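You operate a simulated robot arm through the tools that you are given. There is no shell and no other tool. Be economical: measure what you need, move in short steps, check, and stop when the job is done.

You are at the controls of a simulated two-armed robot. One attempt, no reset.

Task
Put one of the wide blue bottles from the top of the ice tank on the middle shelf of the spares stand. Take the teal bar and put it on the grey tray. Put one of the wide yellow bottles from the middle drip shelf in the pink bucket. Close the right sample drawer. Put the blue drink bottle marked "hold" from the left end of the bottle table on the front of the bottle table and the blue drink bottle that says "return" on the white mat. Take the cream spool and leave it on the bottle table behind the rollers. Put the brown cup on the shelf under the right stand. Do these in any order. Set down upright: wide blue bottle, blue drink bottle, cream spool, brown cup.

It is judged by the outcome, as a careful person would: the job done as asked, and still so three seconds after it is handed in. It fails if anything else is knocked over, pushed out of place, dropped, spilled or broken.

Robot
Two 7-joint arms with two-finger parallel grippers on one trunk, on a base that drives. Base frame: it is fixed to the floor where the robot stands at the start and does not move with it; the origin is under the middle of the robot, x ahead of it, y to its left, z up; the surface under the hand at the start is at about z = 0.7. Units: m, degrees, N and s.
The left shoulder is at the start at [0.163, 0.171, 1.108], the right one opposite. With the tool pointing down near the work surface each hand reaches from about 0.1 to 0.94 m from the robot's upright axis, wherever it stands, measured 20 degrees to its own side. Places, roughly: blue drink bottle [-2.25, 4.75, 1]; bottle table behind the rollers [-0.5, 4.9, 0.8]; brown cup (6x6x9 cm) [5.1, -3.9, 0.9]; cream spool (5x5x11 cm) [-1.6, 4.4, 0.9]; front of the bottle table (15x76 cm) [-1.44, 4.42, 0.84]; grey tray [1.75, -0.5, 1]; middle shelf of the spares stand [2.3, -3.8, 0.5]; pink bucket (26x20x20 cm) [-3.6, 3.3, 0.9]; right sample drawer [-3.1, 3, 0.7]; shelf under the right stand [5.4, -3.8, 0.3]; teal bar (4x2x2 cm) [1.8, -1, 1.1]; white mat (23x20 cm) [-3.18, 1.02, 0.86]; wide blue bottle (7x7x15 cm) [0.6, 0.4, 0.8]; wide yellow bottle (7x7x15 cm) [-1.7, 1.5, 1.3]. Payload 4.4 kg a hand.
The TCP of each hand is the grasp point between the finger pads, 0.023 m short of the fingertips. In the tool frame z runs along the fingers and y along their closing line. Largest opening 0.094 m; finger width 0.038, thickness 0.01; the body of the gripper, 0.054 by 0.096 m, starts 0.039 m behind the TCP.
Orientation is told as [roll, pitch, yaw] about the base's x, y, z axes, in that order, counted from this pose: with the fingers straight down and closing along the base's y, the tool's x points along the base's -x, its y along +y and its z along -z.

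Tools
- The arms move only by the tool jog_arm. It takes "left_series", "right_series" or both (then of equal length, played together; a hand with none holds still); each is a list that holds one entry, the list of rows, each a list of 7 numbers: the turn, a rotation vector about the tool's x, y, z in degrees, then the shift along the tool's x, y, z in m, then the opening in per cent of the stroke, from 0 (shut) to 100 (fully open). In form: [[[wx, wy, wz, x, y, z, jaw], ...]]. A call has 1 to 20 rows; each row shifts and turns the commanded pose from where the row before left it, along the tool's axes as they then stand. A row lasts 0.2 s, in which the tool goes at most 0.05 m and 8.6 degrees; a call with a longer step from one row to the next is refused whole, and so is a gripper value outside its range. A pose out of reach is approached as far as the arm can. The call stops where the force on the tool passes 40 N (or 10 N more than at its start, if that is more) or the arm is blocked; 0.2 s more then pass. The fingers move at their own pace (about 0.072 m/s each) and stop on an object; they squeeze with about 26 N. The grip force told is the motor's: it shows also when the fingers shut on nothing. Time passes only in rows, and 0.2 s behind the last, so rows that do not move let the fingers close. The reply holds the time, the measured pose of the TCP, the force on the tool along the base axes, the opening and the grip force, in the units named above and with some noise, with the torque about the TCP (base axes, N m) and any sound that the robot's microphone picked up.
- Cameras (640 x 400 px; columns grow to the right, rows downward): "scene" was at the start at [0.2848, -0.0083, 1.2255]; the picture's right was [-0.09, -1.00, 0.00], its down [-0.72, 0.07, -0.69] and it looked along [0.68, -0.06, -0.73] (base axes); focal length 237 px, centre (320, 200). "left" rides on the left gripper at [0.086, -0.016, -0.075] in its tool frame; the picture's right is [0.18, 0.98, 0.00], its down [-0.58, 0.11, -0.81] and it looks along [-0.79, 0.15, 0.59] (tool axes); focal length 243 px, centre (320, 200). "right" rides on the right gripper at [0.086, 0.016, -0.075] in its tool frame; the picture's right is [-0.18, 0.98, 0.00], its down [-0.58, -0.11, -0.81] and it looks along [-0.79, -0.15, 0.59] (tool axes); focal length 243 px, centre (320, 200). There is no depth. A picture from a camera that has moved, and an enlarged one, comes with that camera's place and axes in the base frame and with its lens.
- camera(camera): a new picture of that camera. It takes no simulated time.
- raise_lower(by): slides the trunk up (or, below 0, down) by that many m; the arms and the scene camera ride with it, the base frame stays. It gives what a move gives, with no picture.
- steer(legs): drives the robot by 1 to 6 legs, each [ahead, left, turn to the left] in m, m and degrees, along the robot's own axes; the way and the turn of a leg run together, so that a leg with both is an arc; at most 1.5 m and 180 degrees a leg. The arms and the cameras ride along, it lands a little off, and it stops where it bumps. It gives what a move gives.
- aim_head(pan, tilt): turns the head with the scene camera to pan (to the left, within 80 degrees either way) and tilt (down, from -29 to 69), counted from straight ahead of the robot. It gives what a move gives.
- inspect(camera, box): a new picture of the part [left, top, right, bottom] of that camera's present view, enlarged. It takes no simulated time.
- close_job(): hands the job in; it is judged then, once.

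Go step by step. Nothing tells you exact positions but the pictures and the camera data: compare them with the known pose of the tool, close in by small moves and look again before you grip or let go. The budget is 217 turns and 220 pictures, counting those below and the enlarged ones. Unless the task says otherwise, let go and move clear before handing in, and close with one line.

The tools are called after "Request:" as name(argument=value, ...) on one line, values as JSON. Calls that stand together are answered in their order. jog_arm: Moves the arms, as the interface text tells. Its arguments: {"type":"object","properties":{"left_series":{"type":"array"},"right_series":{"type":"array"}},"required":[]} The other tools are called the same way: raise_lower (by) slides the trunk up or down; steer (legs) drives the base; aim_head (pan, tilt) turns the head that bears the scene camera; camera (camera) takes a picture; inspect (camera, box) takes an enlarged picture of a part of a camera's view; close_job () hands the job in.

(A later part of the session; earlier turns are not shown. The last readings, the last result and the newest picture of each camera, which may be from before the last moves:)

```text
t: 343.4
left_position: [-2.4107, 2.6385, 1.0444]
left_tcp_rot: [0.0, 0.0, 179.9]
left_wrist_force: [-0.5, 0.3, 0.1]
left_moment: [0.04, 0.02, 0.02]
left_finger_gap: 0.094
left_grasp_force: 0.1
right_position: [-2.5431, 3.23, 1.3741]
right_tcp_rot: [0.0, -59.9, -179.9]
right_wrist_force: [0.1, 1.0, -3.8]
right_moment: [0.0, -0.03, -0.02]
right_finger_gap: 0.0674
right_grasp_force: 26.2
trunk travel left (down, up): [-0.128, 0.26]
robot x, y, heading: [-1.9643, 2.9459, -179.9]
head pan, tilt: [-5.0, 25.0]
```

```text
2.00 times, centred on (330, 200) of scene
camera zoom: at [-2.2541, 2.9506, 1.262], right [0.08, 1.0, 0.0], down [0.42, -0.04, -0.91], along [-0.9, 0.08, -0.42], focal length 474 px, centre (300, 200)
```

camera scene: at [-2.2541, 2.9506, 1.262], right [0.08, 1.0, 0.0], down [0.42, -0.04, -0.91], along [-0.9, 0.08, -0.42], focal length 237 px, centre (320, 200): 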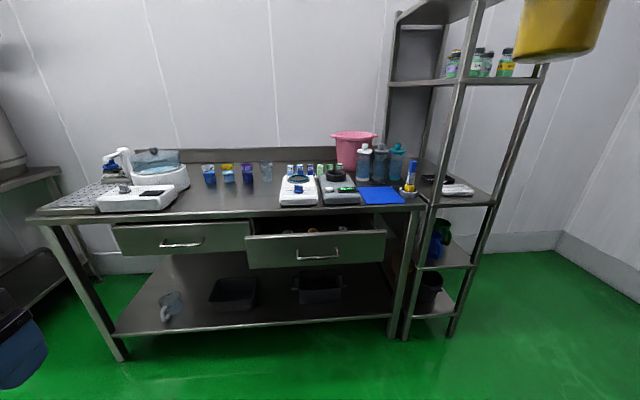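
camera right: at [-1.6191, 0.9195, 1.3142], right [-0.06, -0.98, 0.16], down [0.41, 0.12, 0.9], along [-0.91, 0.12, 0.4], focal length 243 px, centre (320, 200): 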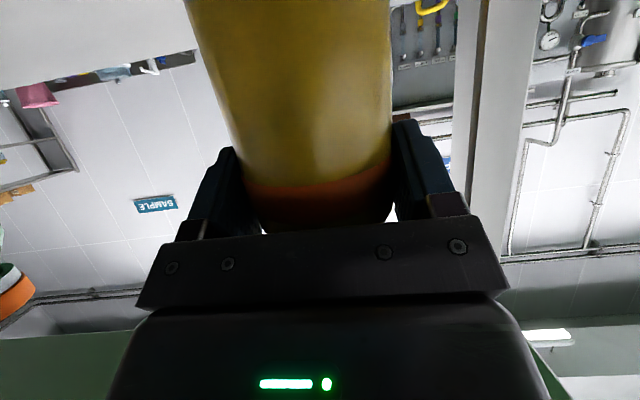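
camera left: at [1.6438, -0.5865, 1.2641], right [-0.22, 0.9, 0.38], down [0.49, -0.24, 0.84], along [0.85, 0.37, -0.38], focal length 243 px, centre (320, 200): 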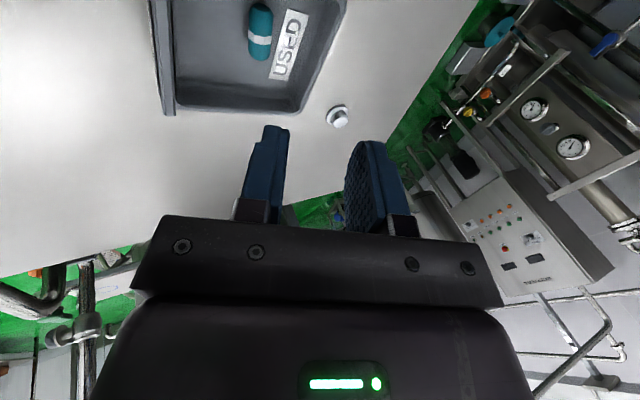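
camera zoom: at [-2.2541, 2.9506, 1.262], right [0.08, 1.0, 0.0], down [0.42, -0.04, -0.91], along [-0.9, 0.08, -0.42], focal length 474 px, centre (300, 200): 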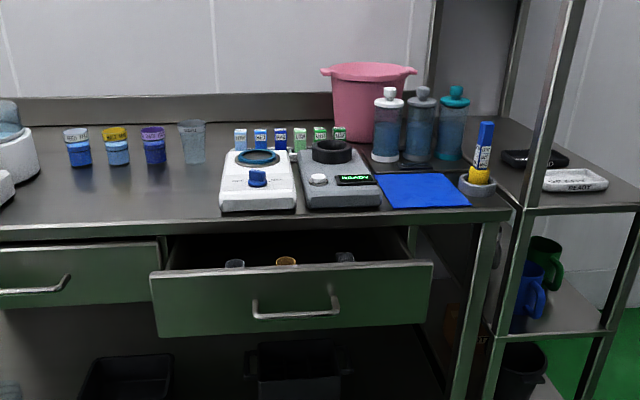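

The right drawer is a few cm open, its handle at about (−2.96, 3.0, 0.71). I'll shut it first with the closed left fist, keeping the bottle high in the right hand.

Request:
steer(legs=[[0.13, -0.12, 0]])

Request:
jog_arm(left_series=[[[0, 0, 0, 0, -0.04, 0.02, 0], [0, 0, 0, 0, -0.04, 0.02, 0], [0, 0, 0, 0, -0.04, 0.02, 0], [0, 0, 0, 0, -0.04, 0.02, 0], [0, 0, 0, 0, -0.04, 0.02, 0], [0, 0, 0, -0.02, 0, 0.043, 0], [0, 0, 0, -0.02, 0, 0.043, 0], [0, 0, 0, -0.02, 0, 0.043, 0], [0, 0, 0, -0.02, 0, 0.043, 0], [0, 0, 0, -0.02, 0, 0.043, 0], [0, 0, 0, 0, 0, 0, 0]]])

Request:
aim_head(pan=0, tilt=40)

Request:
camera(camera="scene")

```text
t: 345.1
left_position: [-2.5358, 2.7538, 1.0441]
left_tcp_rot: [0.2, -0.1, -179.9]
left_wrist_force: [0.1, -0.2, -0.7]
left_moment: [-0.01, -0.02, 0.01]
left_finger_gap: 0.094
left_grasp_force: 0.0
right_position: [-2.6704, 3.347, 1.373]
right_tcp_rot: [0.0, -59.9, -179.7]
right_wrist_force: [-1.0, 0.0, -3.9]
right_moment: [0.0, -0.04, 0.0]
right_finger_gap: 0.0676
right_grasp_force: 26.1
trunk travel left (down, up): [-0.128, 0.26]
robot x, y, heading: [-2.0832, 3.0604, -179.9]
head pan, tilt: [-5.0, 25.0]
```

```text
t: 347.6
left_position: [-2.6478, 2.9011, 0.7686]
left_tcp_rot: [0.1, -0.2, -179.9]
left_wrist_force: [-0.4, -0.2, 0.1]
left_moment: [-0.02, 0.03, 0.02]
left_finger_gap: 0.0001
left_grasp_force: 26.1
left hand out of reach, approached as far as the arm can: row 1, 2, 3
right_position: [-2.6696, 3.3458, 1.373]
right_tcp_rot: [0.1, -60.2, -179.6]
right_wrist_force: [-0.6, 0.0, -3.9]
right_moment: [0.0, -0.03, 0.0]
right_finger_gap: 0.0672
right_grasp_force: 25.6
trunk travel left (down, up): [-0.128, 0.26]
robot x, y, heading: [-2.0869, 3.0652, -179.4]
head pan, tilt: [-5.0, 25.0]
```

```text
t: 348.3
left_position: [-2.6483, 2.901, 0.7687]
left_tcp_rot: [0.1, -0.2, -179.9]
left_wrist_force: [0.4, 0.1, 0.2]
left_moment: [-0.01, -0.03, 0.01]
left_finger_gap: 0.0002
left_grasp_force: 26.0
right_position: [-2.6693, 3.3471, 1.3735]
right_tcp_rot: [0.0, -60.1, -179.6]
right_wrist_force: [-0.1, -1.4, -4.3]
right_moment: [0.0, 0.01, 0.04]
right_finger_gap: 0.0672
right_grasp_force: 26.1
trunk travel left (down, up): [-0.128, 0.26]
robot x, y, heading: [-2.0876, 3.0585, -179.6]
head pan, tilt: [0.0, 40.0]
```

```text
111 pictures are left
camera scene: at [-2.3722, 3.0592, 1.2388], right [-0.01, 1.0, 0.0], down [0.64, 0.0, -0.77], along [-0.77, -0.01, -0.64], focal length 237 px, centre (320, 200)
```

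scene: 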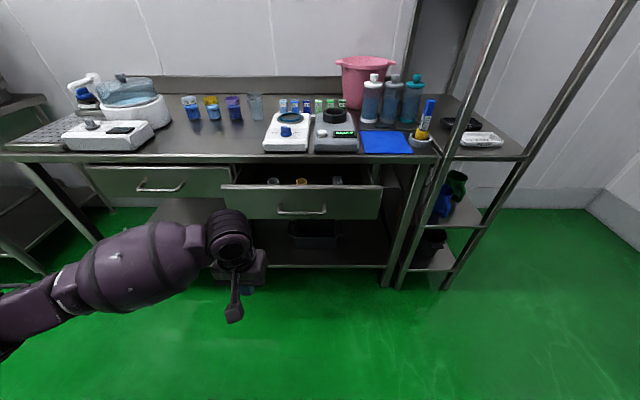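

The handle centre is at about (−2.962, 2.985, 0.705). I'll line the fist up in front of it.

Request:
jog_arm(left_series=[[[0, 0, 0, 0, -0.042, 0.025, 0], [0, 0, 0, 0, -0.042, 0.025, 0], [0, 0, 0, -0.04, 0, 0.003, 0], [0, 0, 0, -0.04, 0, 0, 0], [0, 0, 0, -0.04, 0, 0, 0], [0, 0, 0, -0.04, 0, 0, 0], [0, 0, 0, -0.04, 0, 0, 0], [0, 0, 0, -0.03, 0, 0, 0], [0, 0, 0, 0, 0, 0, 0]]])

Request:
camera(camera="scene")

Request:
camera(camera="left")

```text
t: 350.3
left_position: [-2.8734, 2.9896, 0.7147]
left_tcp_rot: [0.1, -0.1, -179.9]
left_wrist_force: [-0.2, 0.6, 0.3]
left_moment: [-0.02, 0.0, 0.02]
left_finger_gap: 0.0
left_grasp_force: 26.0
right_position: [-2.6688, 3.3462, 1.3732]
right_tcp_rot: [0.0, -60.0, -179.5]
right_wrist_force: [-0.7, -0.2, -4.8]
right_moment: [0.01, 0.0, 0.02]
right_finger_gap: 0.0673
right_grasp_force: 25.6
trunk travel left (down, up): [-0.128, 0.26]
robot x, y, heading: [-2.0866, 3.063, -179.9]
head pan, tilt: [0.0, 40.0]
```

```text
110 pictures are left
camera scene: at [-2.3722, 3.059, 1.2387], right [-0.01, 1.0, 0.0], down [0.64, 0.0, -0.77], along [-0.77, -0.01, -0.64], focal length 237 px, centre (320, 200)
```

scene: 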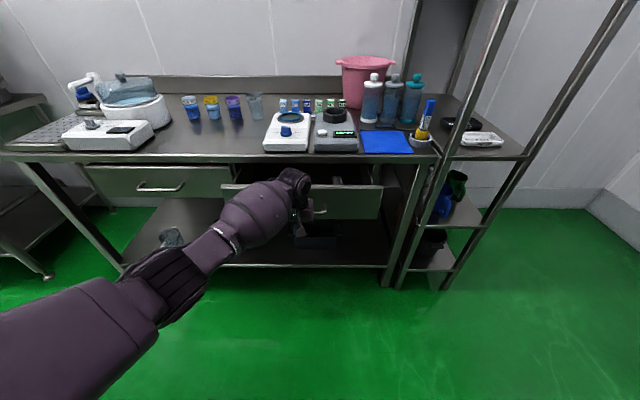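

```text
109 pictures are left
camera left: at [-2.7862, 3.0078, 0.789], right [0.18, -0.98, 0.0], down [-0.58, -0.11, 0.81], along [-0.79, -0.15, -0.59], focal length 243 px, centre (320, 200)
```

left: 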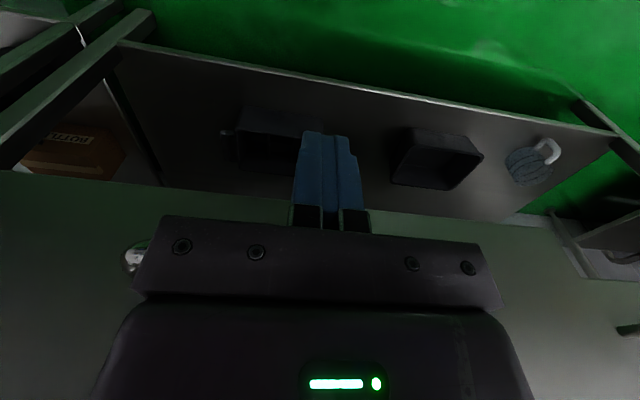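

The fist is in front of the handle. I'll push forward gently.

Request:
jog_arm(left_series=[[[0, 0, 0, -0.02, 0, 0, 0], [0, 0, 0, -0.02, 0, 0, 0], [0, 0, 0, -0.02, 0, 0, 0], [0, 0, 0, -0.02, 0, 0, 0], [0, 0, 0, -0.015, 0, 0, 0], [0, 0, 0, -0.015, 0, 0, 0], [0, 0, 0, 0, 0, 0, 0]]])

Request:
camera(camera="scene")

```text
t: 351.9
left_position: [-2.9383, 2.9842, 0.7186]
left_tcp_rot: [0.1, -0.1, -179.9]
left_wrist_force: [-0.2, -0.8, 0.5]
left_moment: [-0.02, 0.02, -0.04]
left_finger_gap: 0.0002
left_grasp_force: 26.0
left hand out of reach, approached as far as the arm can: row 4, 5, 6
right_position: [-2.6682, 3.3466, 1.3742]
right_tcp_rot: [0.0, -60.0, -179.6]
right_wrist_force: [0.2, 0.9, -3.2]
right_moment: [-0.02, -0.05, 0.04]
right_finger_gap: 0.0672
right_grasp_force: 25.9
trunk travel left (down, up): [-0.128, 0.26]
robot x, y, heading: [-2.0881, 3.0625, -179.6]
head pan, tilt: [0.0, 40.0]
```

```text
108 pictures are left
camera scene: at [-2.3722, 3.0592, 1.2387], right [-0.01, 1.0, 0.0], down [0.64, 0.0, -0.77], along [-0.77, -0.01, -0.64], focal length 237 px, centre (320, 200)
```

scene: 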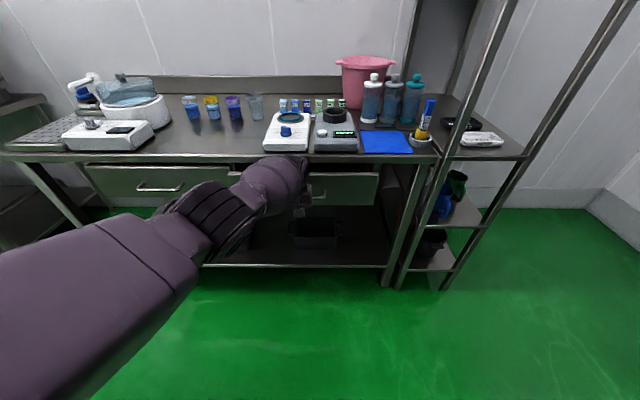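

The drawer has moved in, and the arm has reached its limit. I'll nudge the base forward to finish closing.

Request:
steer(legs=[[0.04, 0, 0]])

Request:
inspect(camera="scene", box=[60, 130, 440, 280])

```text
t: 352.8
left_position: [-2.9776, 2.9836, 0.7175]
left_tcp_rot: [0.1, -0.1, -179.9]
left_wrist_force: [-0.3, -0.2, -0.3]
left_moment: [0.0, 0.01, 0.03]
left_finger_gap: 0.0001
left_grasp_force: 25.8
right_position: [-2.7089, 3.347, 1.3726]
right_tcp_rot: [-0.1, -59.9, -179.6]
right_wrist_force: [0.0, -0.6, -3.6]
right_moment: [0.02, 0.03, 0.02]
right_finger_gap: 0.0673
right_grasp_force: 26.0
trunk travel left (down, up): [-0.128, 0.26]
robot x, y, heading: [-2.1272, 3.0646, -179.6]
head pan, tilt: [0.0, 40.0]
```

```text
1.68 times, centred on (250, 205) of scene
camera zoom: at [-2.4119, 3.0591, 1.2386], right [-0.01, 1.0, 0.0], down [0.64, 0.0, -0.77], along [-0.77, -0.01, -0.64], focal length 399 px, centre (438, 192)
```

zoom: 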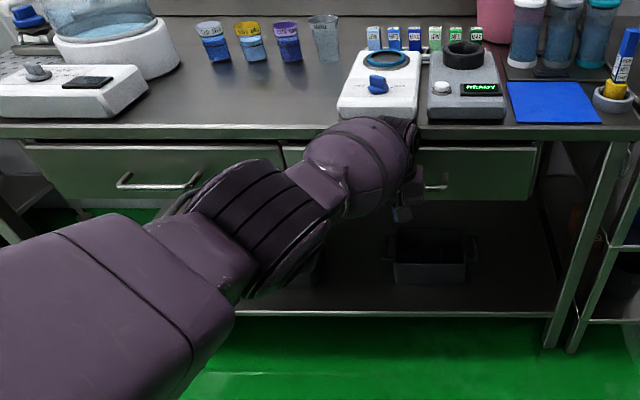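

It now looks nearly flush with the left drawer. I'll push slightly more until it resists.

Request:
steer(legs=[[0.025, 0, 0]])

Request:
inspect(camera="scene", box=[60, 130, 440, 280])

```text
t: 353.6
left_position: [-2.9843, 2.9845, 0.7181]
left_tcp_rot: [0.1, 0.9, -179.9]
left_wrist_force: [15.3, -1.4, 10.1]
left_moment: [-0.06, 0.61, 0.2]
left_finger_gap: 0.0
left_grasp_force: 26.4
right_position: [-2.7205, 3.346, 1.3722]
right_tcp_rot: [-0.1, -59.7, -179.7]
right_wrist_force: [-1.5, -0.8, -4.0]
right_moment: [0.02, -0.05, 0.03]
right_finger_gap: 0.0671
right_grasp_force: 25.9
trunk travel left (down, up): [-0.128, 0.26]
robot x, y, heading: [-2.1427, 3.0589, -179.8]
head pan, tilt: [0.0, 40.0]
stopped in leg 1: the force on the tool passed its limit at 98 N (the readings are from after the stop); the commanded pose is now the measured one
```

```text
1.68 times, centred on (250, 205) of scene
camera zoom: at [-2.422, 3.0586, 1.239], right [-0.01, 1.0, 0.0], down [0.64, 0.0, -0.77], along [-0.77, -0.01, -0.64], focal length 399 px, centre (438, 192)
```

zoom: 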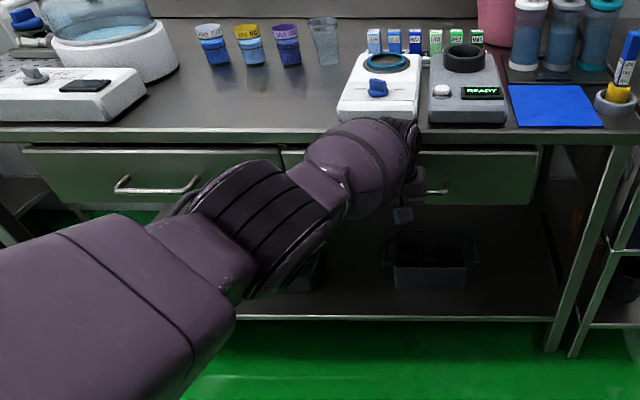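

It hit its stop, so the drawer is closed. I'll back the fist away, lift it, and check.

Request:
steer(legs=[[-0.15, 0, 0]])

Request:
jog_arm(left_series=[[[0, 0, 0, 0.04, 0, 0, 0], [0, 0, 0, 0.04, 0, 0, 0], [0, 0, 0, 0.04, 0, 0, 0], [0, 0, 0, 0.04, 0, -0.02, 100], [0, 0, 0, 0.03, 0.03, -0.025, 100], [0, 0, 0, 0.03, 0.03, -0.025, 100], [0, 0, 0, 0.02, 0.03, -0.03, 100], [0, 0, 0, 0.02, 0.03, -0.03, 100], [0, 0, 0, 0.02, 0.03, -0.03, 100], [0, 0, 0, 0, 0.03, -0.04, 100], [0, 0, 0, 0, 0.03, -0.04, 100]]])

Request:
camera(camera="scene")

```text
t: 355.0
left_position: [-2.8346, 2.9869, 0.7162]
left_tcp_rot: [0.2, 0.9, -179.9]
left_wrist_force: [0.0, 0.3, 0.4]
left_moment: [-0.01, 0.0, -0.03]
left_finger_gap: 0.0003
left_grasp_force: 25.8
right_position: [-2.57, 3.3477, 1.3717]
right_tcp_rot: [0.0, -59.8, -179.6]
right_wrist_force: [-0.4, 1.0, -3.0]
right_moment: [0.02, -0.02, 0.02]
right_finger_gap: 0.0674
right_grasp_force: 26.0
trunk travel left (down, up): [-0.128, 0.26]
robot x, y, heading: [-1.9897, 3.0611, -179.3]
head pan, tilt: [0.0, 40.0]
```

```text
t: 357.4
left_position: [-2.5597, 2.7771, 0.9643]
left_tcp_rot: [0.2, 0.9, -180.0]
left_wrist_force: [0.2, 0.8, -0.2]
left_moment: [0.0, 0.01, -0.02]
left_finger_gap: 0.0939
left_grasp_force: 0.1
right_position: [-2.5684, 3.347, 1.3728]
right_tcp_rot: [0.0, -59.8, -179.6]
right_wrist_force: [1.1, -0.4, -3.9]
right_moment: [0.0, -0.02, -0.02]
right_finger_gap: 0.0673
right_grasp_force: 26.1
trunk travel left (down, up): [-0.128, 0.26]
robot x, y, heading: [-1.9872, 3.0623, -179.7]
head pan, tilt: [0.0, 40.0]
```

```text
105 pictures are left
camera scene: at [-2.2713, 3.0596, 1.2392], right [-0.01, 1.0, 0.0], down [0.64, 0.0, -0.77], along [-0.77, -0.01, -0.64], focal length 237 px, centre (320, 200)
```

scene: 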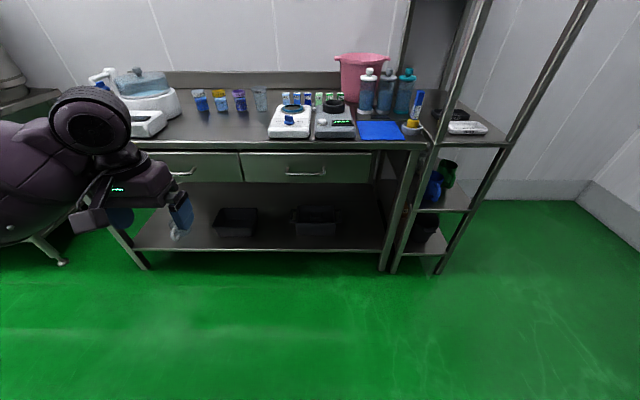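

The drawer is shut flush. For the bucket I'll turn the right hand to point down, so it clears the rim, and pull the left hand up and back.

Request:
jog_arm(left_series=[[[0, 0, 0, 0.02, 0, -0.03, 100], [0, 0, 0, 0.02, 0, -0.03, 100], [0, 0, 0, 0.02, 0, -0.03, 100], [0, 0, 0, 0.02, 0, -0.03, 100], [0, 0, 0, 0.02, 0, -0.03, 100], [0, 0, 0, 0, 0, 0, 100], [0, 0, 0, 0, 0, 0, 100], [0, 0, 0, 0, 0, 0, 100], [0, 0, 0, 0, 0, 0, 100], [0, 0, 0, 0, 0, 0, 100], [0, 0, 0, 0, 0, 0, 100]]], right_series=[[[0, 7.5, 0, 0, 0, 0, 30], [0, 7.5, 0, 0, 0, 0, 30], [0, 7.5, 0, 0, 0, 0, 30], [0, 7.5, 0, 0, 0, 0, 30], [0, 7.5, 0, 0, 0, 0, 30], [0, 7.5, 0, 0, 0, 0, 30], [0, 7.5, 0, 0, 0, 0, 30], [0, 7.5, 0, 0, 0, 0, 30], [0, 0, 0, 0, 0.03, 0, 30], [0, 0, 0, 0, 0.03, 0, 30], [0, 0, 0, 0, 0, 0, 30]]])

Request:
camera(camera="right")

Request:
inspect(camera="scene", box=[260, 30, 460, 160])

```text
t: 359.8
left_position: [-2.4597, 2.7749, 1.1139]
left_tcp_rot: [0.2, 0.9, -179.9]
left_wrist_force: [0.1, 0.1, 0.4]
left_moment: [0.0, -0.01, -0.01]
left_finger_gap: 0.094
left_grasp_force: 0.0
right_position: [-2.5705, 3.2898, 1.3752]
right_tcp_rot: [0.0, 0.2, -179.8]
right_wrist_force: [0.5, 1.5, -3.8]
right_moment: [0.01, 0.06, 0.01]
right_finger_gap: 0.0672
right_grasp_force: 25.6
trunk travel left (down, up): [-0.128, 0.26]
robot x, y, heading: [-1.9879, 3.0608, -179.6]
head pan, tilt: [0.0, 40.0]
```

```text
104 pictures are left
camera right: at [-2.4845, 3.2742, 1.4495], right [-0.18, -0.98, 0.0], down [-0.58, 0.11, 0.8], along [-0.79, 0.14, -0.59], focal length 243 px, centre (320, 200)
```

right: 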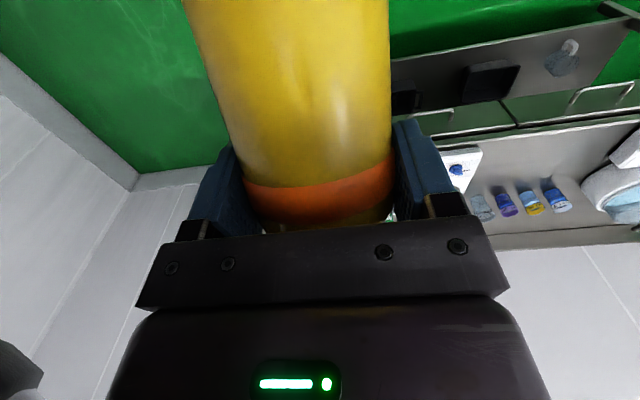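

```text
3.08 times, centred on (360, 95) of scene
camera zoom: at [-2.2718, 3.06, 1.2389], right [-0.01, 1.0, 0.0], down [0.64, 0.0, -0.77], along [-0.77, -0.01, -0.64], focal length 730 px, centre (197, 523)
```

zoom: 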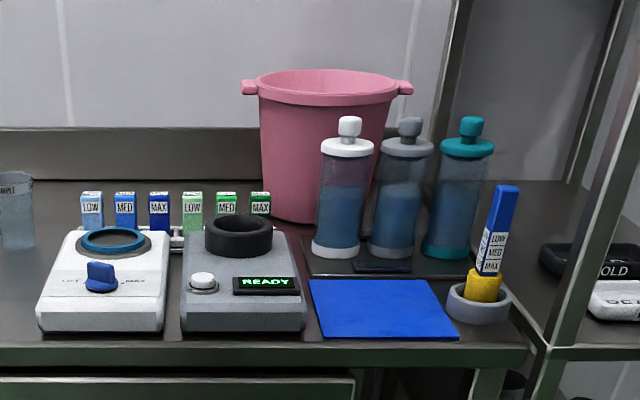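

Refined: bucket centre about (−3.63, 3.26), rim z≈1.03, with pump bottles in front topping out at about 1.03. I'll lower the trunk to bring the shoulders forward and drive up to the table, holding the bottle above everything.

Request:
raise_lower(by=-0.1)

Request:
steer(legs=[[0.5, -0.03, 0], [0.18, 0, 0]])

Request:
aim_head(pan=-10, tilt=35)

Request:
camera(camera="scene")

```text
t: 361.1
left_position: [-2.4593, 2.777, 1.0157]
left_tcp_rot: [0.2, 0.8, -179.9]
left_wrist_force: [0.5, 0.1, 0.0]
left_moment: [0.01, 0.01, 0.0]
left_finger_gap: 0.0939
left_grasp_force: 0.1
right_position: [-2.5669, 3.2883, 1.2725]
right_tcp_rot: [0.0, 0.0, -179.6]
right_wrist_force: [0.8, 0.5, -3.1]
right_moment: [0.03, 0.1, -0.01]
right_finger_gap: 0.0673
right_grasp_force: 26.2
trunk travel left (down, up): [-0.028, 0.36]
robot x, y, heading: [-1.9848, 3.061, -179.7]
head pan, tilt: [0.0, 40.0]
```

```text
t: 365.2
left_position: [-3.0963, 2.8001, 1.0244]
left_tcp_rot: [-0.3, -0.7, 179.1]
left_wrist_force: [0.8, -0.6, -0.2]
left_moment: [0.06, 0.02, -0.03]
left_finger_gap: 0.0941
left_grasp_force: 0.0
right_position: [-3.1602, 3.2917, 1.3108]
right_tcp_rot: [-1.6, -5.8, -177.1]
right_wrist_force: [-0.4, 0.5, -3.4]
right_moment: [-0.01, 0.03, -0.02]
right_finger_gap: 0.0673
right_grasp_force: 25.9
trunk travel left (down, up): [-0.028, 0.36]
robot x, y, heading: [-2.6403, 3.0805, 179.3]
head pan, tilt: [0.0, 40.0]
stopped in leg 2: the robot was blocked; the commanded pose is now the measured one
```

```text
t: 365.9
left_position: [-3.0954, 2.7988, 1.026]
left_tcp_rot: [-0.2, -0.7, 179.2]
left_wrist_force: [0.6, 0.1, -1.1]
left_moment: [-0.05, -0.01, 0.01]
left_finger_gap: 0.0942
left_grasp_force: 0.0
right_position: [-3.1592, 3.2925, 1.3113]
right_tcp_rot: [-1.6, -5.8, -176.8]
right_wrist_force: [0.5, 0.5, -4.5]
right_moment: [-0.01, -0.01, -0.03]
right_finger_gap: 0.0672
right_grasp_force: 26.2
trunk travel left (down, up): [-0.028, 0.36]
robot x, y, heading: [-2.6399, 3.0826, 179.4]
head pan, tilt: [-10.0, 35.0]
```

```text
102 pictures are left
camera scene: at [-2.9908, 3.0936, 1.1318], right [0.18, 0.98, 0.0], down [0.54, -0.1, -0.83], along [-0.82, 0.15, -0.55], focal length 237 px, centre (320, 200)
```

scene: 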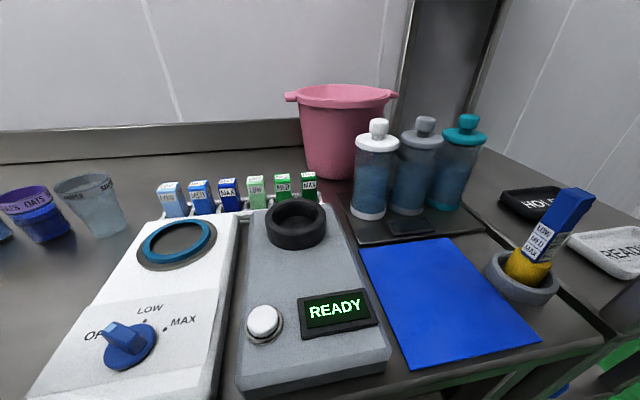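

The base was stopped and the right arm was pushed slightly, so the elbow must have met the rack on the right. I'll back off and check the rack.

Request:
steer(legs=[[-0.2, 0.0, 0]])

Request:
aim_head(pan=-45, tilt=15)

Request:
camera(camera="scene")

```text
t: 367.5
left_position: [-2.9171, 2.8036, 1.014]
left_tcp_rot: [0.1, 0.9, 179.4]
left_wrist_force: [0.9, -0.7, 0.3]
left_moment: [-0.01, -0.03, 0.05]
left_finger_gap: 0.0939
left_grasp_force: 0.1
right_position: [-2.999, 3.3023, 1.2852]
right_tcp_rot: [-0.9, -3.0, -177.4]
right_wrist_force: [0.8, 0.3, -3.4]
right_moment: [-0.01, 0.07, 0.0]
right_finger_gap: 0.067
right_grasp_force: 26.1
trunk travel left (down, up): [-0.028, 0.36]
robot x, y, heading: [-2.4405, 3.0795, 179.9]
head pan, tilt: [-10.0, 35.0]
```

```text
t: 368.5
left_position: [-2.9169, 2.8037, 1.0134]
left_tcp_rot: [0.2, 1.0, 179.4]
left_wrist_force: [-0.3, -0.2, 1.2]
left_moment: [0.0, -0.01, -0.02]
left_finger_gap: 0.0941
left_grasp_force: 0.1
right_position: [-2.9986, 3.3008, 1.2855]
right_tcp_rot: [-0.9, -2.9, -177.4]
right_wrist_force: [-0.2, -0.8, -3.7]
right_moment: [0.02, 0.06, 0.02]
right_finger_gap: 0.0673
right_grasp_force: 25.3
trunk travel left (down, up): [-0.028, 0.36]
robot x, y, heading: [-2.4415, 3.0837, 179.8]
head pan, tilt: [-45.0, 15.0]
```

```text
101 pictures are left
camera scene: at [-2.796, 3.1497, 1.1533], right [0.71, 0.7, 0.0], down [0.18, -0.18, -0.97], along [-0.68, 0.69, -0.26], focal length 237 px, centre (320, 200)
```

scene: 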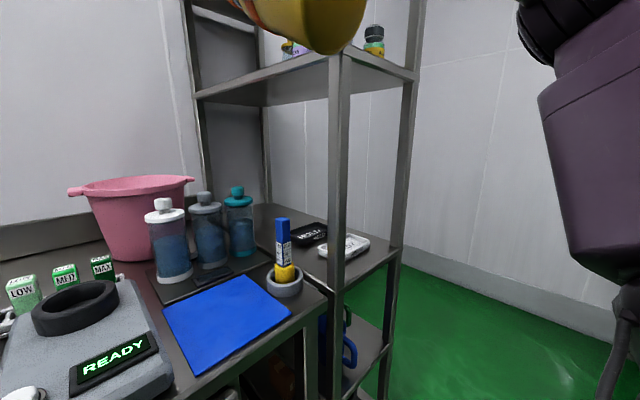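

The rack looks undisturbed; its front post is at (−3.08, 3.48). I'll shift south so the elbow has room, then come forward again.

Request:
steer(legs=[[0, 0.23, 0], [0.21, 0, 0]])

Request:
aim_head(pan=-15, tilt=20)

Request:
camera(camera="scene")

```text
t: 372.4
left_position: [-3.1233, 2.5749, 1.0133]
left_tcp_rot: [0.3, 1.0, 179.7]
left_wrist_force: [0.2, 0.2, -0.1]
left_moment: [0.02, 0.0, 0.01]
left_finger_gap: 0.0939
left_grasp_force: 0.1
right_position: [-3.2082, 3.0731, 1.2855]
right_tcp_rot: [-0.9, -2.8, -177.2]
right_wrist_force: [-0.8, -0.2, -3.8]
right_moment: [-0.03, 0.02, 0.0]
right_finger_gap: 0.0673
right_grasp_force: 26.3
trunk travel left (down, up): [-0.028, 0.36]
robot x, y, heading: [-2.6475, 2.857, -179.8]
head pan, tilt: [-45.0, 15.0]
```

```text
t: 373.3
left_position: [-3.1225, 2.5734, 1.014]
left_tcp_rot: [0.2, 1.0, 179.7]
left_wrist_force: [0.4, -0.5, -0.6]
left_moment: [0.0, -0.01, -0.01]
left_finger_gap: 0.0942
left_grasp_force: 0.0
right_position: [-3.2077, 3.0733, 1.2861]
right_tcp_rot: [-0.9, -2.9, -177.2]
right_wrist_force: [0.0, 0.1, -4.5]
right_moment: [0.01, 0.05, -0.02]
right_finger_gap: 0.0674
right_grasp_force: 25.9
trunk travel left (down, up): [-0.028, 0.36]
robot x, y, heading: [-2.6508, 2.8575, -180.1]
head pan, tilt: [-15.0, 20.0]
```

```text
100 pictures are left
camera scene: at [-3.0276, 2.88, 1.1452], right [0.26, 0.97, 0.0], down [0.33, -0.09, -0.94], along [-0.91, 0.24, -0.34], focal length 237 px, centre (320, 200)
```

scene: 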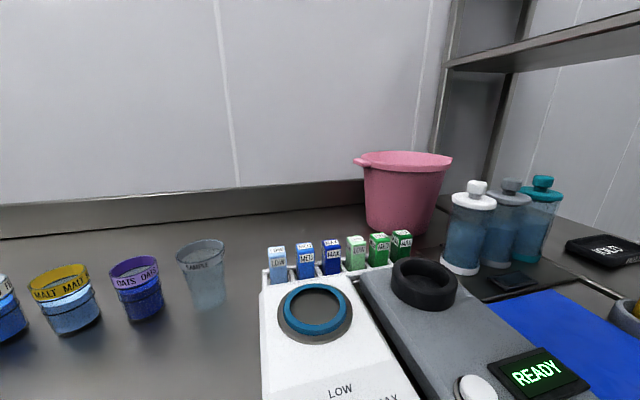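

No contact this time. The bucket's centre is about (−3.61, 3.28), so I'll carry the bottle across, well above the pump bottles.

Request:
jog_arm(right_series=[[[0, 0, 0, -0.0402, -0.0217, 0.004, 30], [0, 0, 0, -0.0402, -0.0217, 0.004, 30], [0, 0, 0, -0.0402, -0.0217, 0.004, 30], [0, 0, 0, -0.0402, -0.0217, 0.004, 30], [0, 0, 0, -0.0402, -0.0217, 0.004, 30], [0, 0, 0, -0.0402, -0.0217, 0.004, 30], [0, 0, 0, -0.0402, -0.0217, 0.004, 30], [0, 0, 0, -0.0402, -0.0217, 0.004, 30], [0, 0, 0, -0.0402, -0.0217, 0.004, 30], [0, 0, 0, -0.0402, -0.0217, 0.004, 30], [0, 0, 0, 0, 0, 0, 30]]])

Request:
camera(camera="scene")

Request:
camera(camera="right")

```text
t: 375.7
left_position: [-3.1226, 2.5733, 1.0153]
left_tcp_rot: [0.1, 0.8, 179.6]
left_wrist_force: [0.5, 0.3, 0.1]
left_moment: [0.02, 0.05, 0.0]
left_finger_gap: 0.0944
left_grasp_force: 0.0
right_position: [-3.4705, 3.2608, 1.1762]
right_tcp_rot: [-0.9, -2.9, -177.3]
right_wrist_force: [-0.3, 0.1, -3.4]
right_moment: [0.04, 0.07, 0.02]
right_finger_gap: 0.0672
right_grasp_force: 26.3
right hand out of reach, approached as far as the arm can: row 4, 5, 6, 7, 8, 9, 10
trunk travel left (down, up): [-0.028, 0.36]
robot x, y, heading: [-2.6479, 2.8549, -180.1]
head pan, tilt: [-15.0, 20.0]
```

```text
99 pictures are left
camera scene: at [-3.0272, 2.8798, 1.1454], right [0.26, 0.97, 0.0], down [0.33, -0.09, -0.94], along [-0.91, 0.24, -0.34], focal length 237 px, centre (320, 200)
```

scene: 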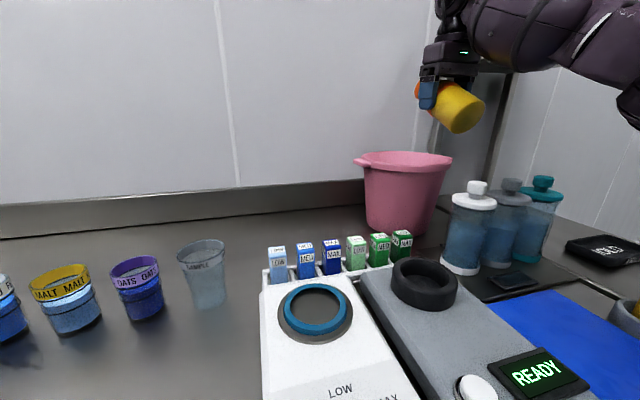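

```text
98 pictures are left
camera right: at [-3.381, 3.2476, 1.2468], right [-0.14, -0.99, -0.01], down [-0.54, 0.07, 0.84], along [-0.83, 0.12, -0.55], focal length 243 px, centre (320, 200)
```

right: 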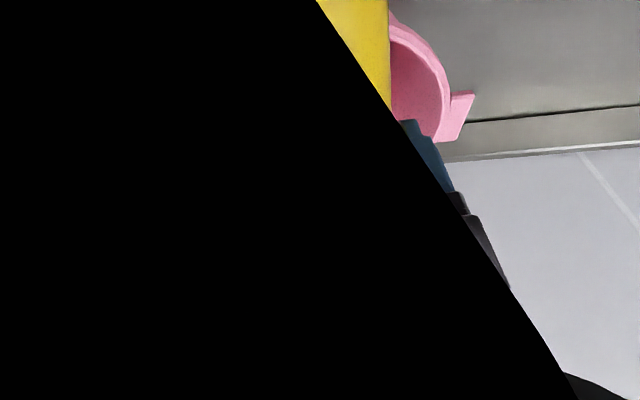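

The arm ran out of reach 14 cm short at this height. I'll retreat slightly, angle the hand toward the bucket (yawed and tipped forward), and edge the base closer.

Request:
jog_arm(right_series=[[[0, 0, 0, 0.04, 0.02, -0.02, 30], [0, 0, 0, 0.04, 0.02, -0.02, 30], [0, 0, 7, 0, 0, -0.01, 30], [0, 0, 7, 0, 0, -0.01, 30], [0, 0, 7, 0, 0, -0.01, 30], [0, 0, 7, 0, 0, -0.01, 30], [0, -7.4, 0, 0, 0, 0, 30], [0, -7.4, 0, 0, 0, 0, 30], [0, -7.4, 0, 0, 0, 0, 30], [0, 0, 0, 0, 0, 0, 30]]])

Request:
steer(legs=[[0.035, -0.05, 0]])

Request:
camera(camera="right")

Request:
camera(camera="scene")

```text
t: 377.9
left_position: [-3.1247, 2.5734, 1.0144]
left_tcp_rot: [0.2, 1.1, 179.6]
left_wrist_force: [0.2, 0.7, -0.3]
left_moment: [0.0, -0.01, 0.0]
left_finger_gap: 0.0939
left_grasp_force: 0.0
right_position: [-3.3871, 3.2229, 1.2502]
right_tcp_rot: [0.6, -25.2, 154.6]
right_wrist_force: [0.4, 0.8, -3.5]
right_moment: [0.03, 0.02, 0.03]
right_finger_gap: 0.0671
right_grasp_force: 26.1
trunk travel left (down, up): [-0.028, 0.36]
robot x, y, heading: [-2.6452, 2.857, -180.0]
head pan, tilt: [-15.0, 20.0]
```

```text
t: 379.0
left_position: [-3.1582, 2.6243, 1.0144]
left_tcp_rot: [0.2, 1.0, 179.7]
left_wrist_force: [0.7, 0.2, 0.2]
left_moment: [-0.01, 0.01, -0.04]
left_finger_gap: 0.0941
left_grasp_force: 0.1
right_position: [-3.4216, 3.2724, 1.2498]
right_tcp_rot: [0.6, -25.1, 154.6]
right_wrist_force: [-0.2, 0.2, -3.5]
right_moment: [0.03, 0.0, 0.03]
right_finger_gap: 0.0672
right_grasp_force: 26.4
trunk travel left (down, up): [-0.028, 0.36]
robot x, y, heading: [-2.6847, 2.9035, -180.0]
head pan, tilt: [-15.0, 20.0]
```

```text
97 pictures are left
camera right: at [-3.3293, 3.2116, 1.2813], right [-0.57, -0.82, 0.09], down [-0.12, 0.19, 0.98], along [-0.81, 0.54, -0.2], focal length 243 px, centre (320, 200)
```

right: 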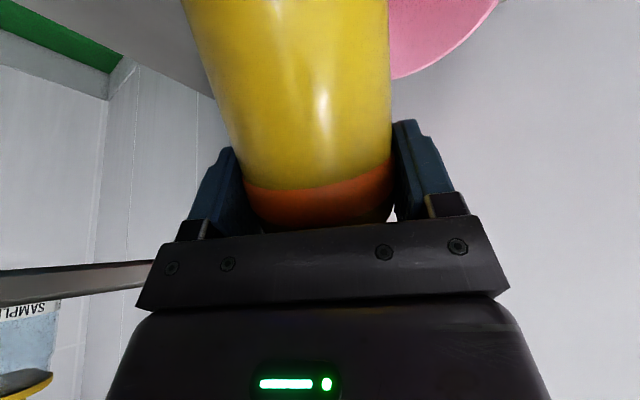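

```text
96 pictures are left
camera scene: at [-3.063, 2.93, 1.1451], right [0.26, 0.97, 0.0], down [0.33, -0.09, -0.94], along [-0.91, 0.24, -0.34], focal length 237 px, centre (320, 200)
```

scene: 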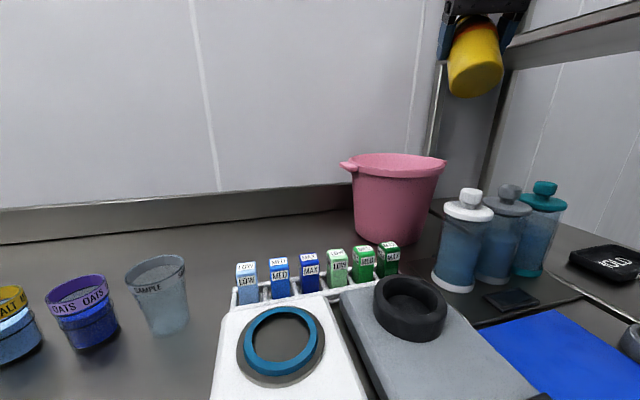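

The base moved in without contact. I'll take the bottle across the rim now.

Request:
jog_arm(right_series=[[[0, 0, 0, -0.032, 0.0148, 0.018, 30], [0, 0, 0, -0.032, 0.0148, 0.022, 30], [0, 0, 0, -0.026, 0.0148, 0.035, 30], [0, 0, 0, -0.022, 0.0148, 0.041, 30], [0, 0, 0, -0.018, 0.0148, 0.044, 30], [0, 0, 0, 0, 0, 0, 30]]])

Request:
camera(camera="scene")

Request:
camera(camera="right")

```text
t: 380.4
left_position: [-3.1575, 2.625, 1.0142]
left_tcp_rot: [0.3, 0.9, 179.8]
left_wrist_force: [-0.9, -0.3, -0.2]
left_moment: [0.0, -0.02, 0.0]
left_finger_gap: 0.0943
left_grasp_force: 0.0
right_position: [-3.5685, 3.3114, 1.1688]
right_tcp_rot: [0.6, -25.2, 154.8]
right_wrist_force: [-0.5, 0.1, -4.2]
right_moment: [0.03, -0.02, -0.02]
right_finger_gap: 0.0672
right_grasp_force: 25.8
right hand out of reach, approached as far as the arm can: row 3, 4, 5
trunk travel left (down, up): [-0.028, 0.36]
robot x, y, heading: [-2.6865, 2.9099, -180.0]
head pan, tilt: [-15.0, 20.0]
```

```text
95 pictures are left
camera scene: at [-3.0625, 2.9295, 1.1455], right [0.26, 0.97, 0.0], down [0.33, -0.09, -0.94], along [-0.91, 0.24, -0.34], focal length 237 px, centre (320, 200)
```

scene: 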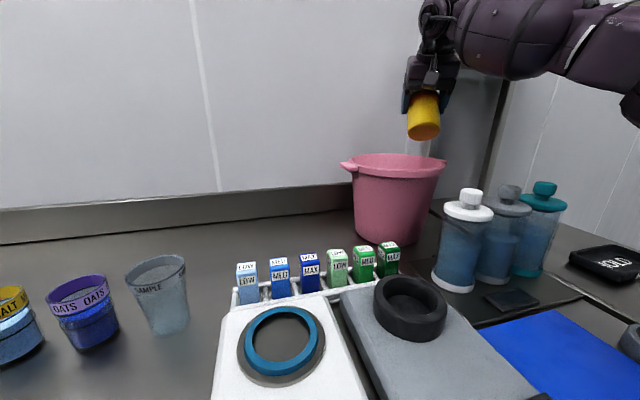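

```text
94 pictures are left
camera right: at [-3.4768, 3.2496, 1.1988], right [-0.57, -0.82, 0.09], down [-0.12, 0.19, 0.98], along [-0.81, 0.54, -0.2], focal length 243 px, centre (320, 200)
```

right: 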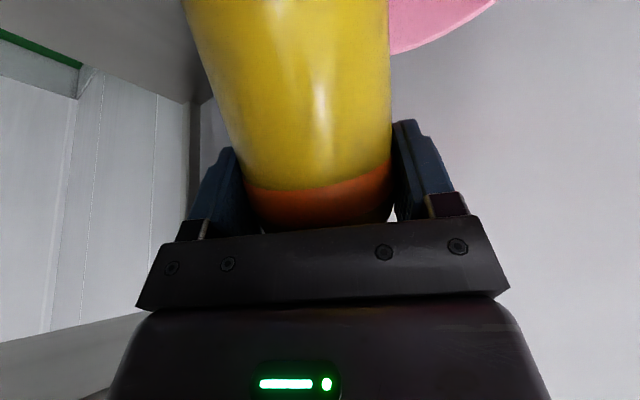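

Nearly there. I'll shift 5 cm left and 3 cm forward while easing down a little.

Request:
jog_arm(right_series=[[[0, 0, 0, 0, 0.027, 0.01, 30], [0, 0, 0, -0.005, 0.027, 0.012, 30], [0, 0, 0, -0.018, 0, 0.012, 30], [0, 0, 0, -0.01, 0, 0.01, 30], [0, 0, 0, 0, 0, 0, 30]]])

Request:
camera(camera="scene")

```text
t: 381.6
left_position: [-3.1583, 2.6249, 1.0149]
left_tcp_rot: [0.2, 1.0, 179.7]
left_wrist_force: [-0.2, 0.7, 0.2]
left_moment: [0.03, 0.01, 0.02]
left_finger_gap: 0.0938
left_grasp_force: 0.0
right_position: [-3.5714, 3.3107, 1.1648]
right_tcp_rot: [0.6, -25.0, 154.5]
right_wrist_force: [0.3, 0.1, -3.0]
right_moment: [0.01, 0.02, -0.03]
right_finger_gap: 0.0674
right_grasp_force: 25.8
right hand out of reach, approached as far as the arm can: row 1, 2, 3, 4
trunk travel left (down, up): [-0.028, 0.36]
robot x, y, heading: [-2.681, 2.9083, -179.9]
head pan, tilt: [-15.0, 20.0]
```

```text
93 pictures are left
camera scene: at [-3.0629, 2.9296, 1.1451], right [0.26, 0.97, 0.0], down [0.33, -0.09, -0.94], along [-0.91, 0.24, -0.34], focal length 237 px, centre (320, 200)
```

scene: 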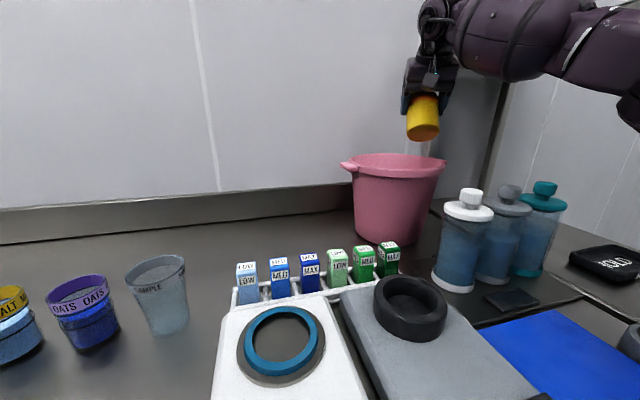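

The arm seems stuck at a joint limit in this direction. I'll try going straight down a bit, which freed the other arm before.

Request:
jog_arm(right_series=[[[0, 0, 0, 0.0085, 0, 0.018, 30], [0, 0, 0, 0.0085, 0, 0.018, 30], [0, 0, 0, 0, 0.02, 0, 30], [0, 0, 0, 0, 0.02, 0, 30], [0, 0, 0, 0, 0, 0, 30]]])

Request:
camera(camera="scene")

```text
t: 382.8
left_position: [-3.1593, 2.6243, 1.014]
left_tcp_rot: [0.3, 1.1, 179.6]
left_wrist_force: [-0.5, 0.5, -0.6]
left_moment: [0.0, -0.01, -0.01]
left_finger_gap: 0.0939
left_grasp_force: 0.1
right_position: [-3.5823, 3.2897, 1.1273]
right_tcp_rot: [0.7, -25.2, 154.5]
right_wrist_force: [0.2, -0.7, -3.7]
right_moment: [0.05, 0.04, 0.04]
right_finger_gap: 0.067
right_grasp_force: 26.2
right hand out of reach, approached as far as the arm can: row 4
trunk travel left (down, up): [-0.028, 0.36]
robot x, y, heading: [-2.6827, 2.9081, -180.2]
head pan, tilt: [-15.0, 20.0]
```

```text
92 pictures are left
camera scene: at [-3.0628, 2.9294, 1.1452], right [0.26, 0.97, 0.0], down [0.33, -0.09, -0.94], along [-0.91, 0.24, -0.34], focal length 237 px, centre (320, 200)
```

scene: 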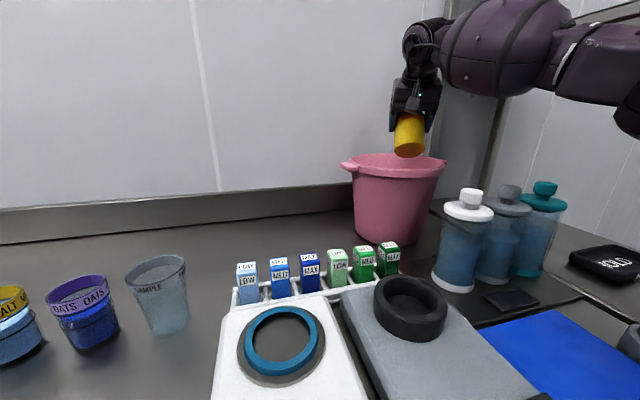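

The bottle is at rim height, but its tilted base is still a bit near the rim. I'll yaw the hand further away from the pump bottles and bring the bottle more upright.

Request:
jog_arm(right_series=[[[0, 0, 8, 0, 0, 0, 30], [0, 0, 8, 0, 0, 0, 30], [0, 0, 8, 0, 0, 0, 30], [0, -5, 0, 0, 0, 0, 30], [0, -5, 0, 0, 0, 0, 30], [0, -5, 0, 0, 0, 0, 30], [0, 0, 0, 0, 0, 0, 30]]])

Request:
camera(camera="scene")

Request:
camera(camera="right")

```text
t: 384.4
left_position: [-3.1592, 2.6246, 1.0131]
left_tcp_rot: [0.1, 1.0, 179.8]
left_wrist_force: [0.0, 0.0, 1.4]
left_moment: [0.03, 0.01, 0.0]
left_finger_gap: 0.0938
left_grasp_force: 0.0
right_position: [-3.5826, 3.2899, 1.1271]
right_tcp_rot: [13.2, -37.3, 124.7]
right_wrist_force: [0.6, -0.2, -3.8]
right_moment: [0.01, 0.01, -0.02]
right_finger_gap: 0.0668
right_grasp_force: 25.9
trunk travel left (down, up): [-0.028, 0.36]
robot x, y, heading: [-2.6855, 2.9062, -180.0]
head pan, tilt: [-15.0, 20.0]
```

```text
91 pictures are left
camera scene: at [-3.0631, 2.9297, 1.145], right [0.26, 0.97, 0.0], down [0.33, -0.09, -0.94], along [-0.91, 0.24, -0.34], focal length 237 px, centre (320, 200)
```

scene: 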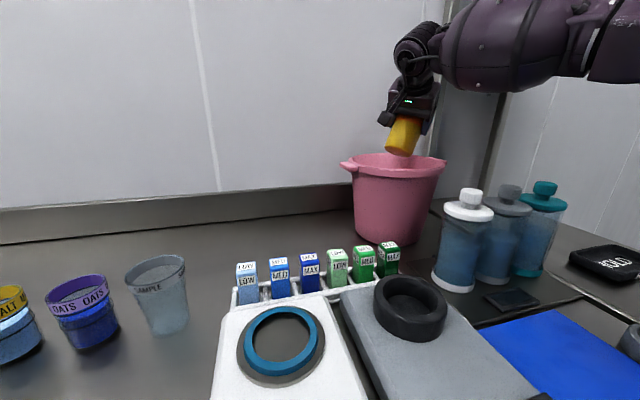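

```text
90 pictures are left
camera right: at [-3.5165, 3.1965, 1.1363], right [-0.79, -0.54, 0.29], down [0.24, 0.17, 0.96], along [-0.56, 0.83, 0.0], focal length 243 px, centre (320, 200)
```

right: 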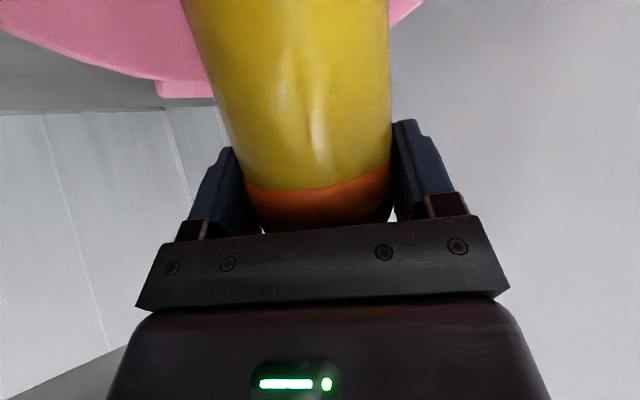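

By my calculation the base is now inside the rim (about 4.7 cm off centre). I'll lower it in.

Request:
jog_arm(right_series=[[[0, 0, 0, 0.0077, -0.0022, 0.0193, 30], [0, 0, 0, 0.0077, -0.0022, 0.0193, 30], [0, 0, 0, 0.0077, -0.0022, 0.0193, 30], [0, 0, 0, 0, 0, 0, 30]]])

Request:
camera(camera="scene")

Request:
camera(camera="right")

```text
t: 385.4
left_position: [-3.158, 2.6232, 1.0141]
left_tcp_rot: [0.2, 0.9, 179.7]
left_wrist_force: [-0.4, 0.6, -0.3]
left_moment: [-0.04, 0.02, 0.05]
left_finger_gap: 0.0938
left_grasp_force: 0.1
right_position: [-3.5967, 3.2961, 1.0694]
right_tcp_rot: [13.2, -37.3, 124.8]
right_wrist_force: [0.0, -0.3, -3.8]
right_moment: [0.03, 0.02, -0.01]
right_finger_gap: 0.0667
right_grasp_force: 25.6
trunk travel left (down, up): [-0.028, 0.36]
robot x, y, heading: [-2.6868, 2.9037, -179.9]
head pan, tilt: [-15.0, 20.0]
```

```text
89 pictures are left
camera scene: at [-3.0625, 2.9295, 1.1454], right [0.26, 0.97, 0.0], down [0.33, -0.09, -0.94], along [-0.91, 0.24, -0.34], focal length 237 px, centre (320, 200)
```

scene: 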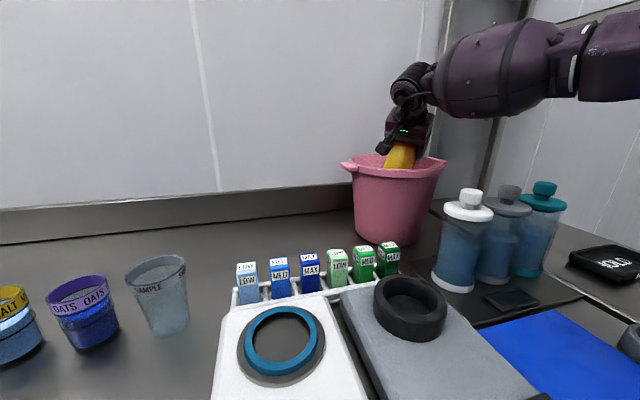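

```text
88 pictures are left
camera right: at [-3.5302, 3.2043, 1.0775], right [-0.79, -0.54, 0.29], down [0.24, 0.17, 0.96], along [-0.56, 0.83, 0.0], focal length 243 px, centre (320, 200)
```

right: 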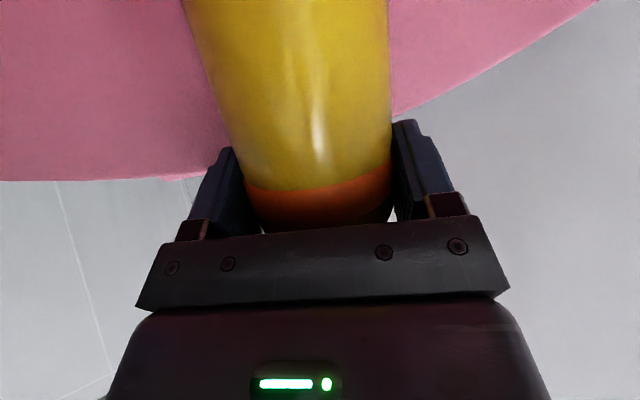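

The bottle is inside with no contact. I'll go down a few more centimetres, keeping the camera housing just outside the rim.

Request:
jog_arm(right_series=[[[0, 0, 0, 0.0095, -0.0011, 0.0052, 30], [0, 0, 0, 0.0095, -0.0011, 0.0052, 30], [0, 0, 0, 0.0095, -0.0011, 0.0052, 30], [0, 0, 0, 0.0095, -0.0011, 0.0052, 30], [0, 0, 0, 0, 0, 0, 30]]])

Request:
camera(camera="scene")

Request:
camera(camera="right")

```text
t: 386.6
left_position: [-3.1584, 2.6241, 1.0138]
left_tcp_rot: [0.2, 1.1, 179.7]
left_wrist_force: [0.0, 0.4, 0.4]
left_moment: [0.01, -0.01, -0.02]
left_finger_gap: 0.0942
left_grasp_force: 0.1
right_position: [-3.5876, 3.2844, 1.0289]
right_tcp_rot: [13.1, -37.2, 124.7]
right_wrist_force: [-1.7, 1.2, -3.0]
right_moment: [-0.12, -0.13, -0.04]
right_finger_gap: 0.067
right_grasp_force: 25.8
trunk travel left (down, up): [-0.028, 0.36]
robot x, y, heading: [-2.6794, 2.9061, -180.0]
head pan, tilt: [-15.0, 20.0]
```

```text
87 pictures are left
camera scene: at [-3.0629, 2.9297, 1.1451], right [0.26, 0.97, 0.0], down [0.33, -0.09, -0.94], along [-0.91, 0.24, -0.34], focal length 237 px, centre (320, 200)
```

scene: 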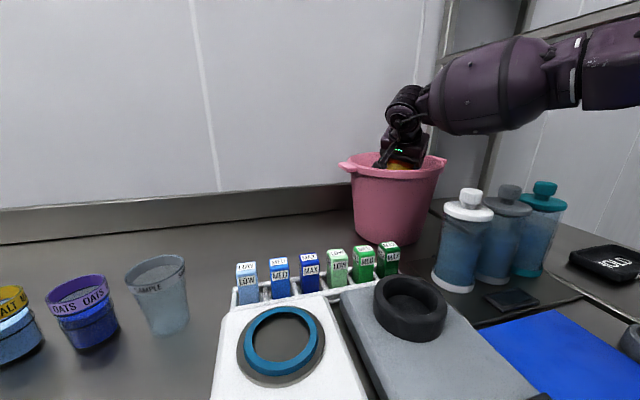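

```text
86 pictures are left
camera right: at [-3.5207, 3.1911, 1.0365], right [-0.79, -0.54, 0.29], down [0.24, 0.17, 0.96], along [-0.56, 0.83, -0.01], focal length 243 px, centre (320, 200)
```

right: 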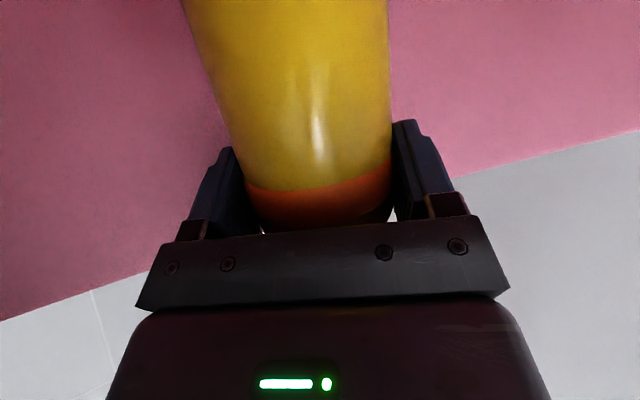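

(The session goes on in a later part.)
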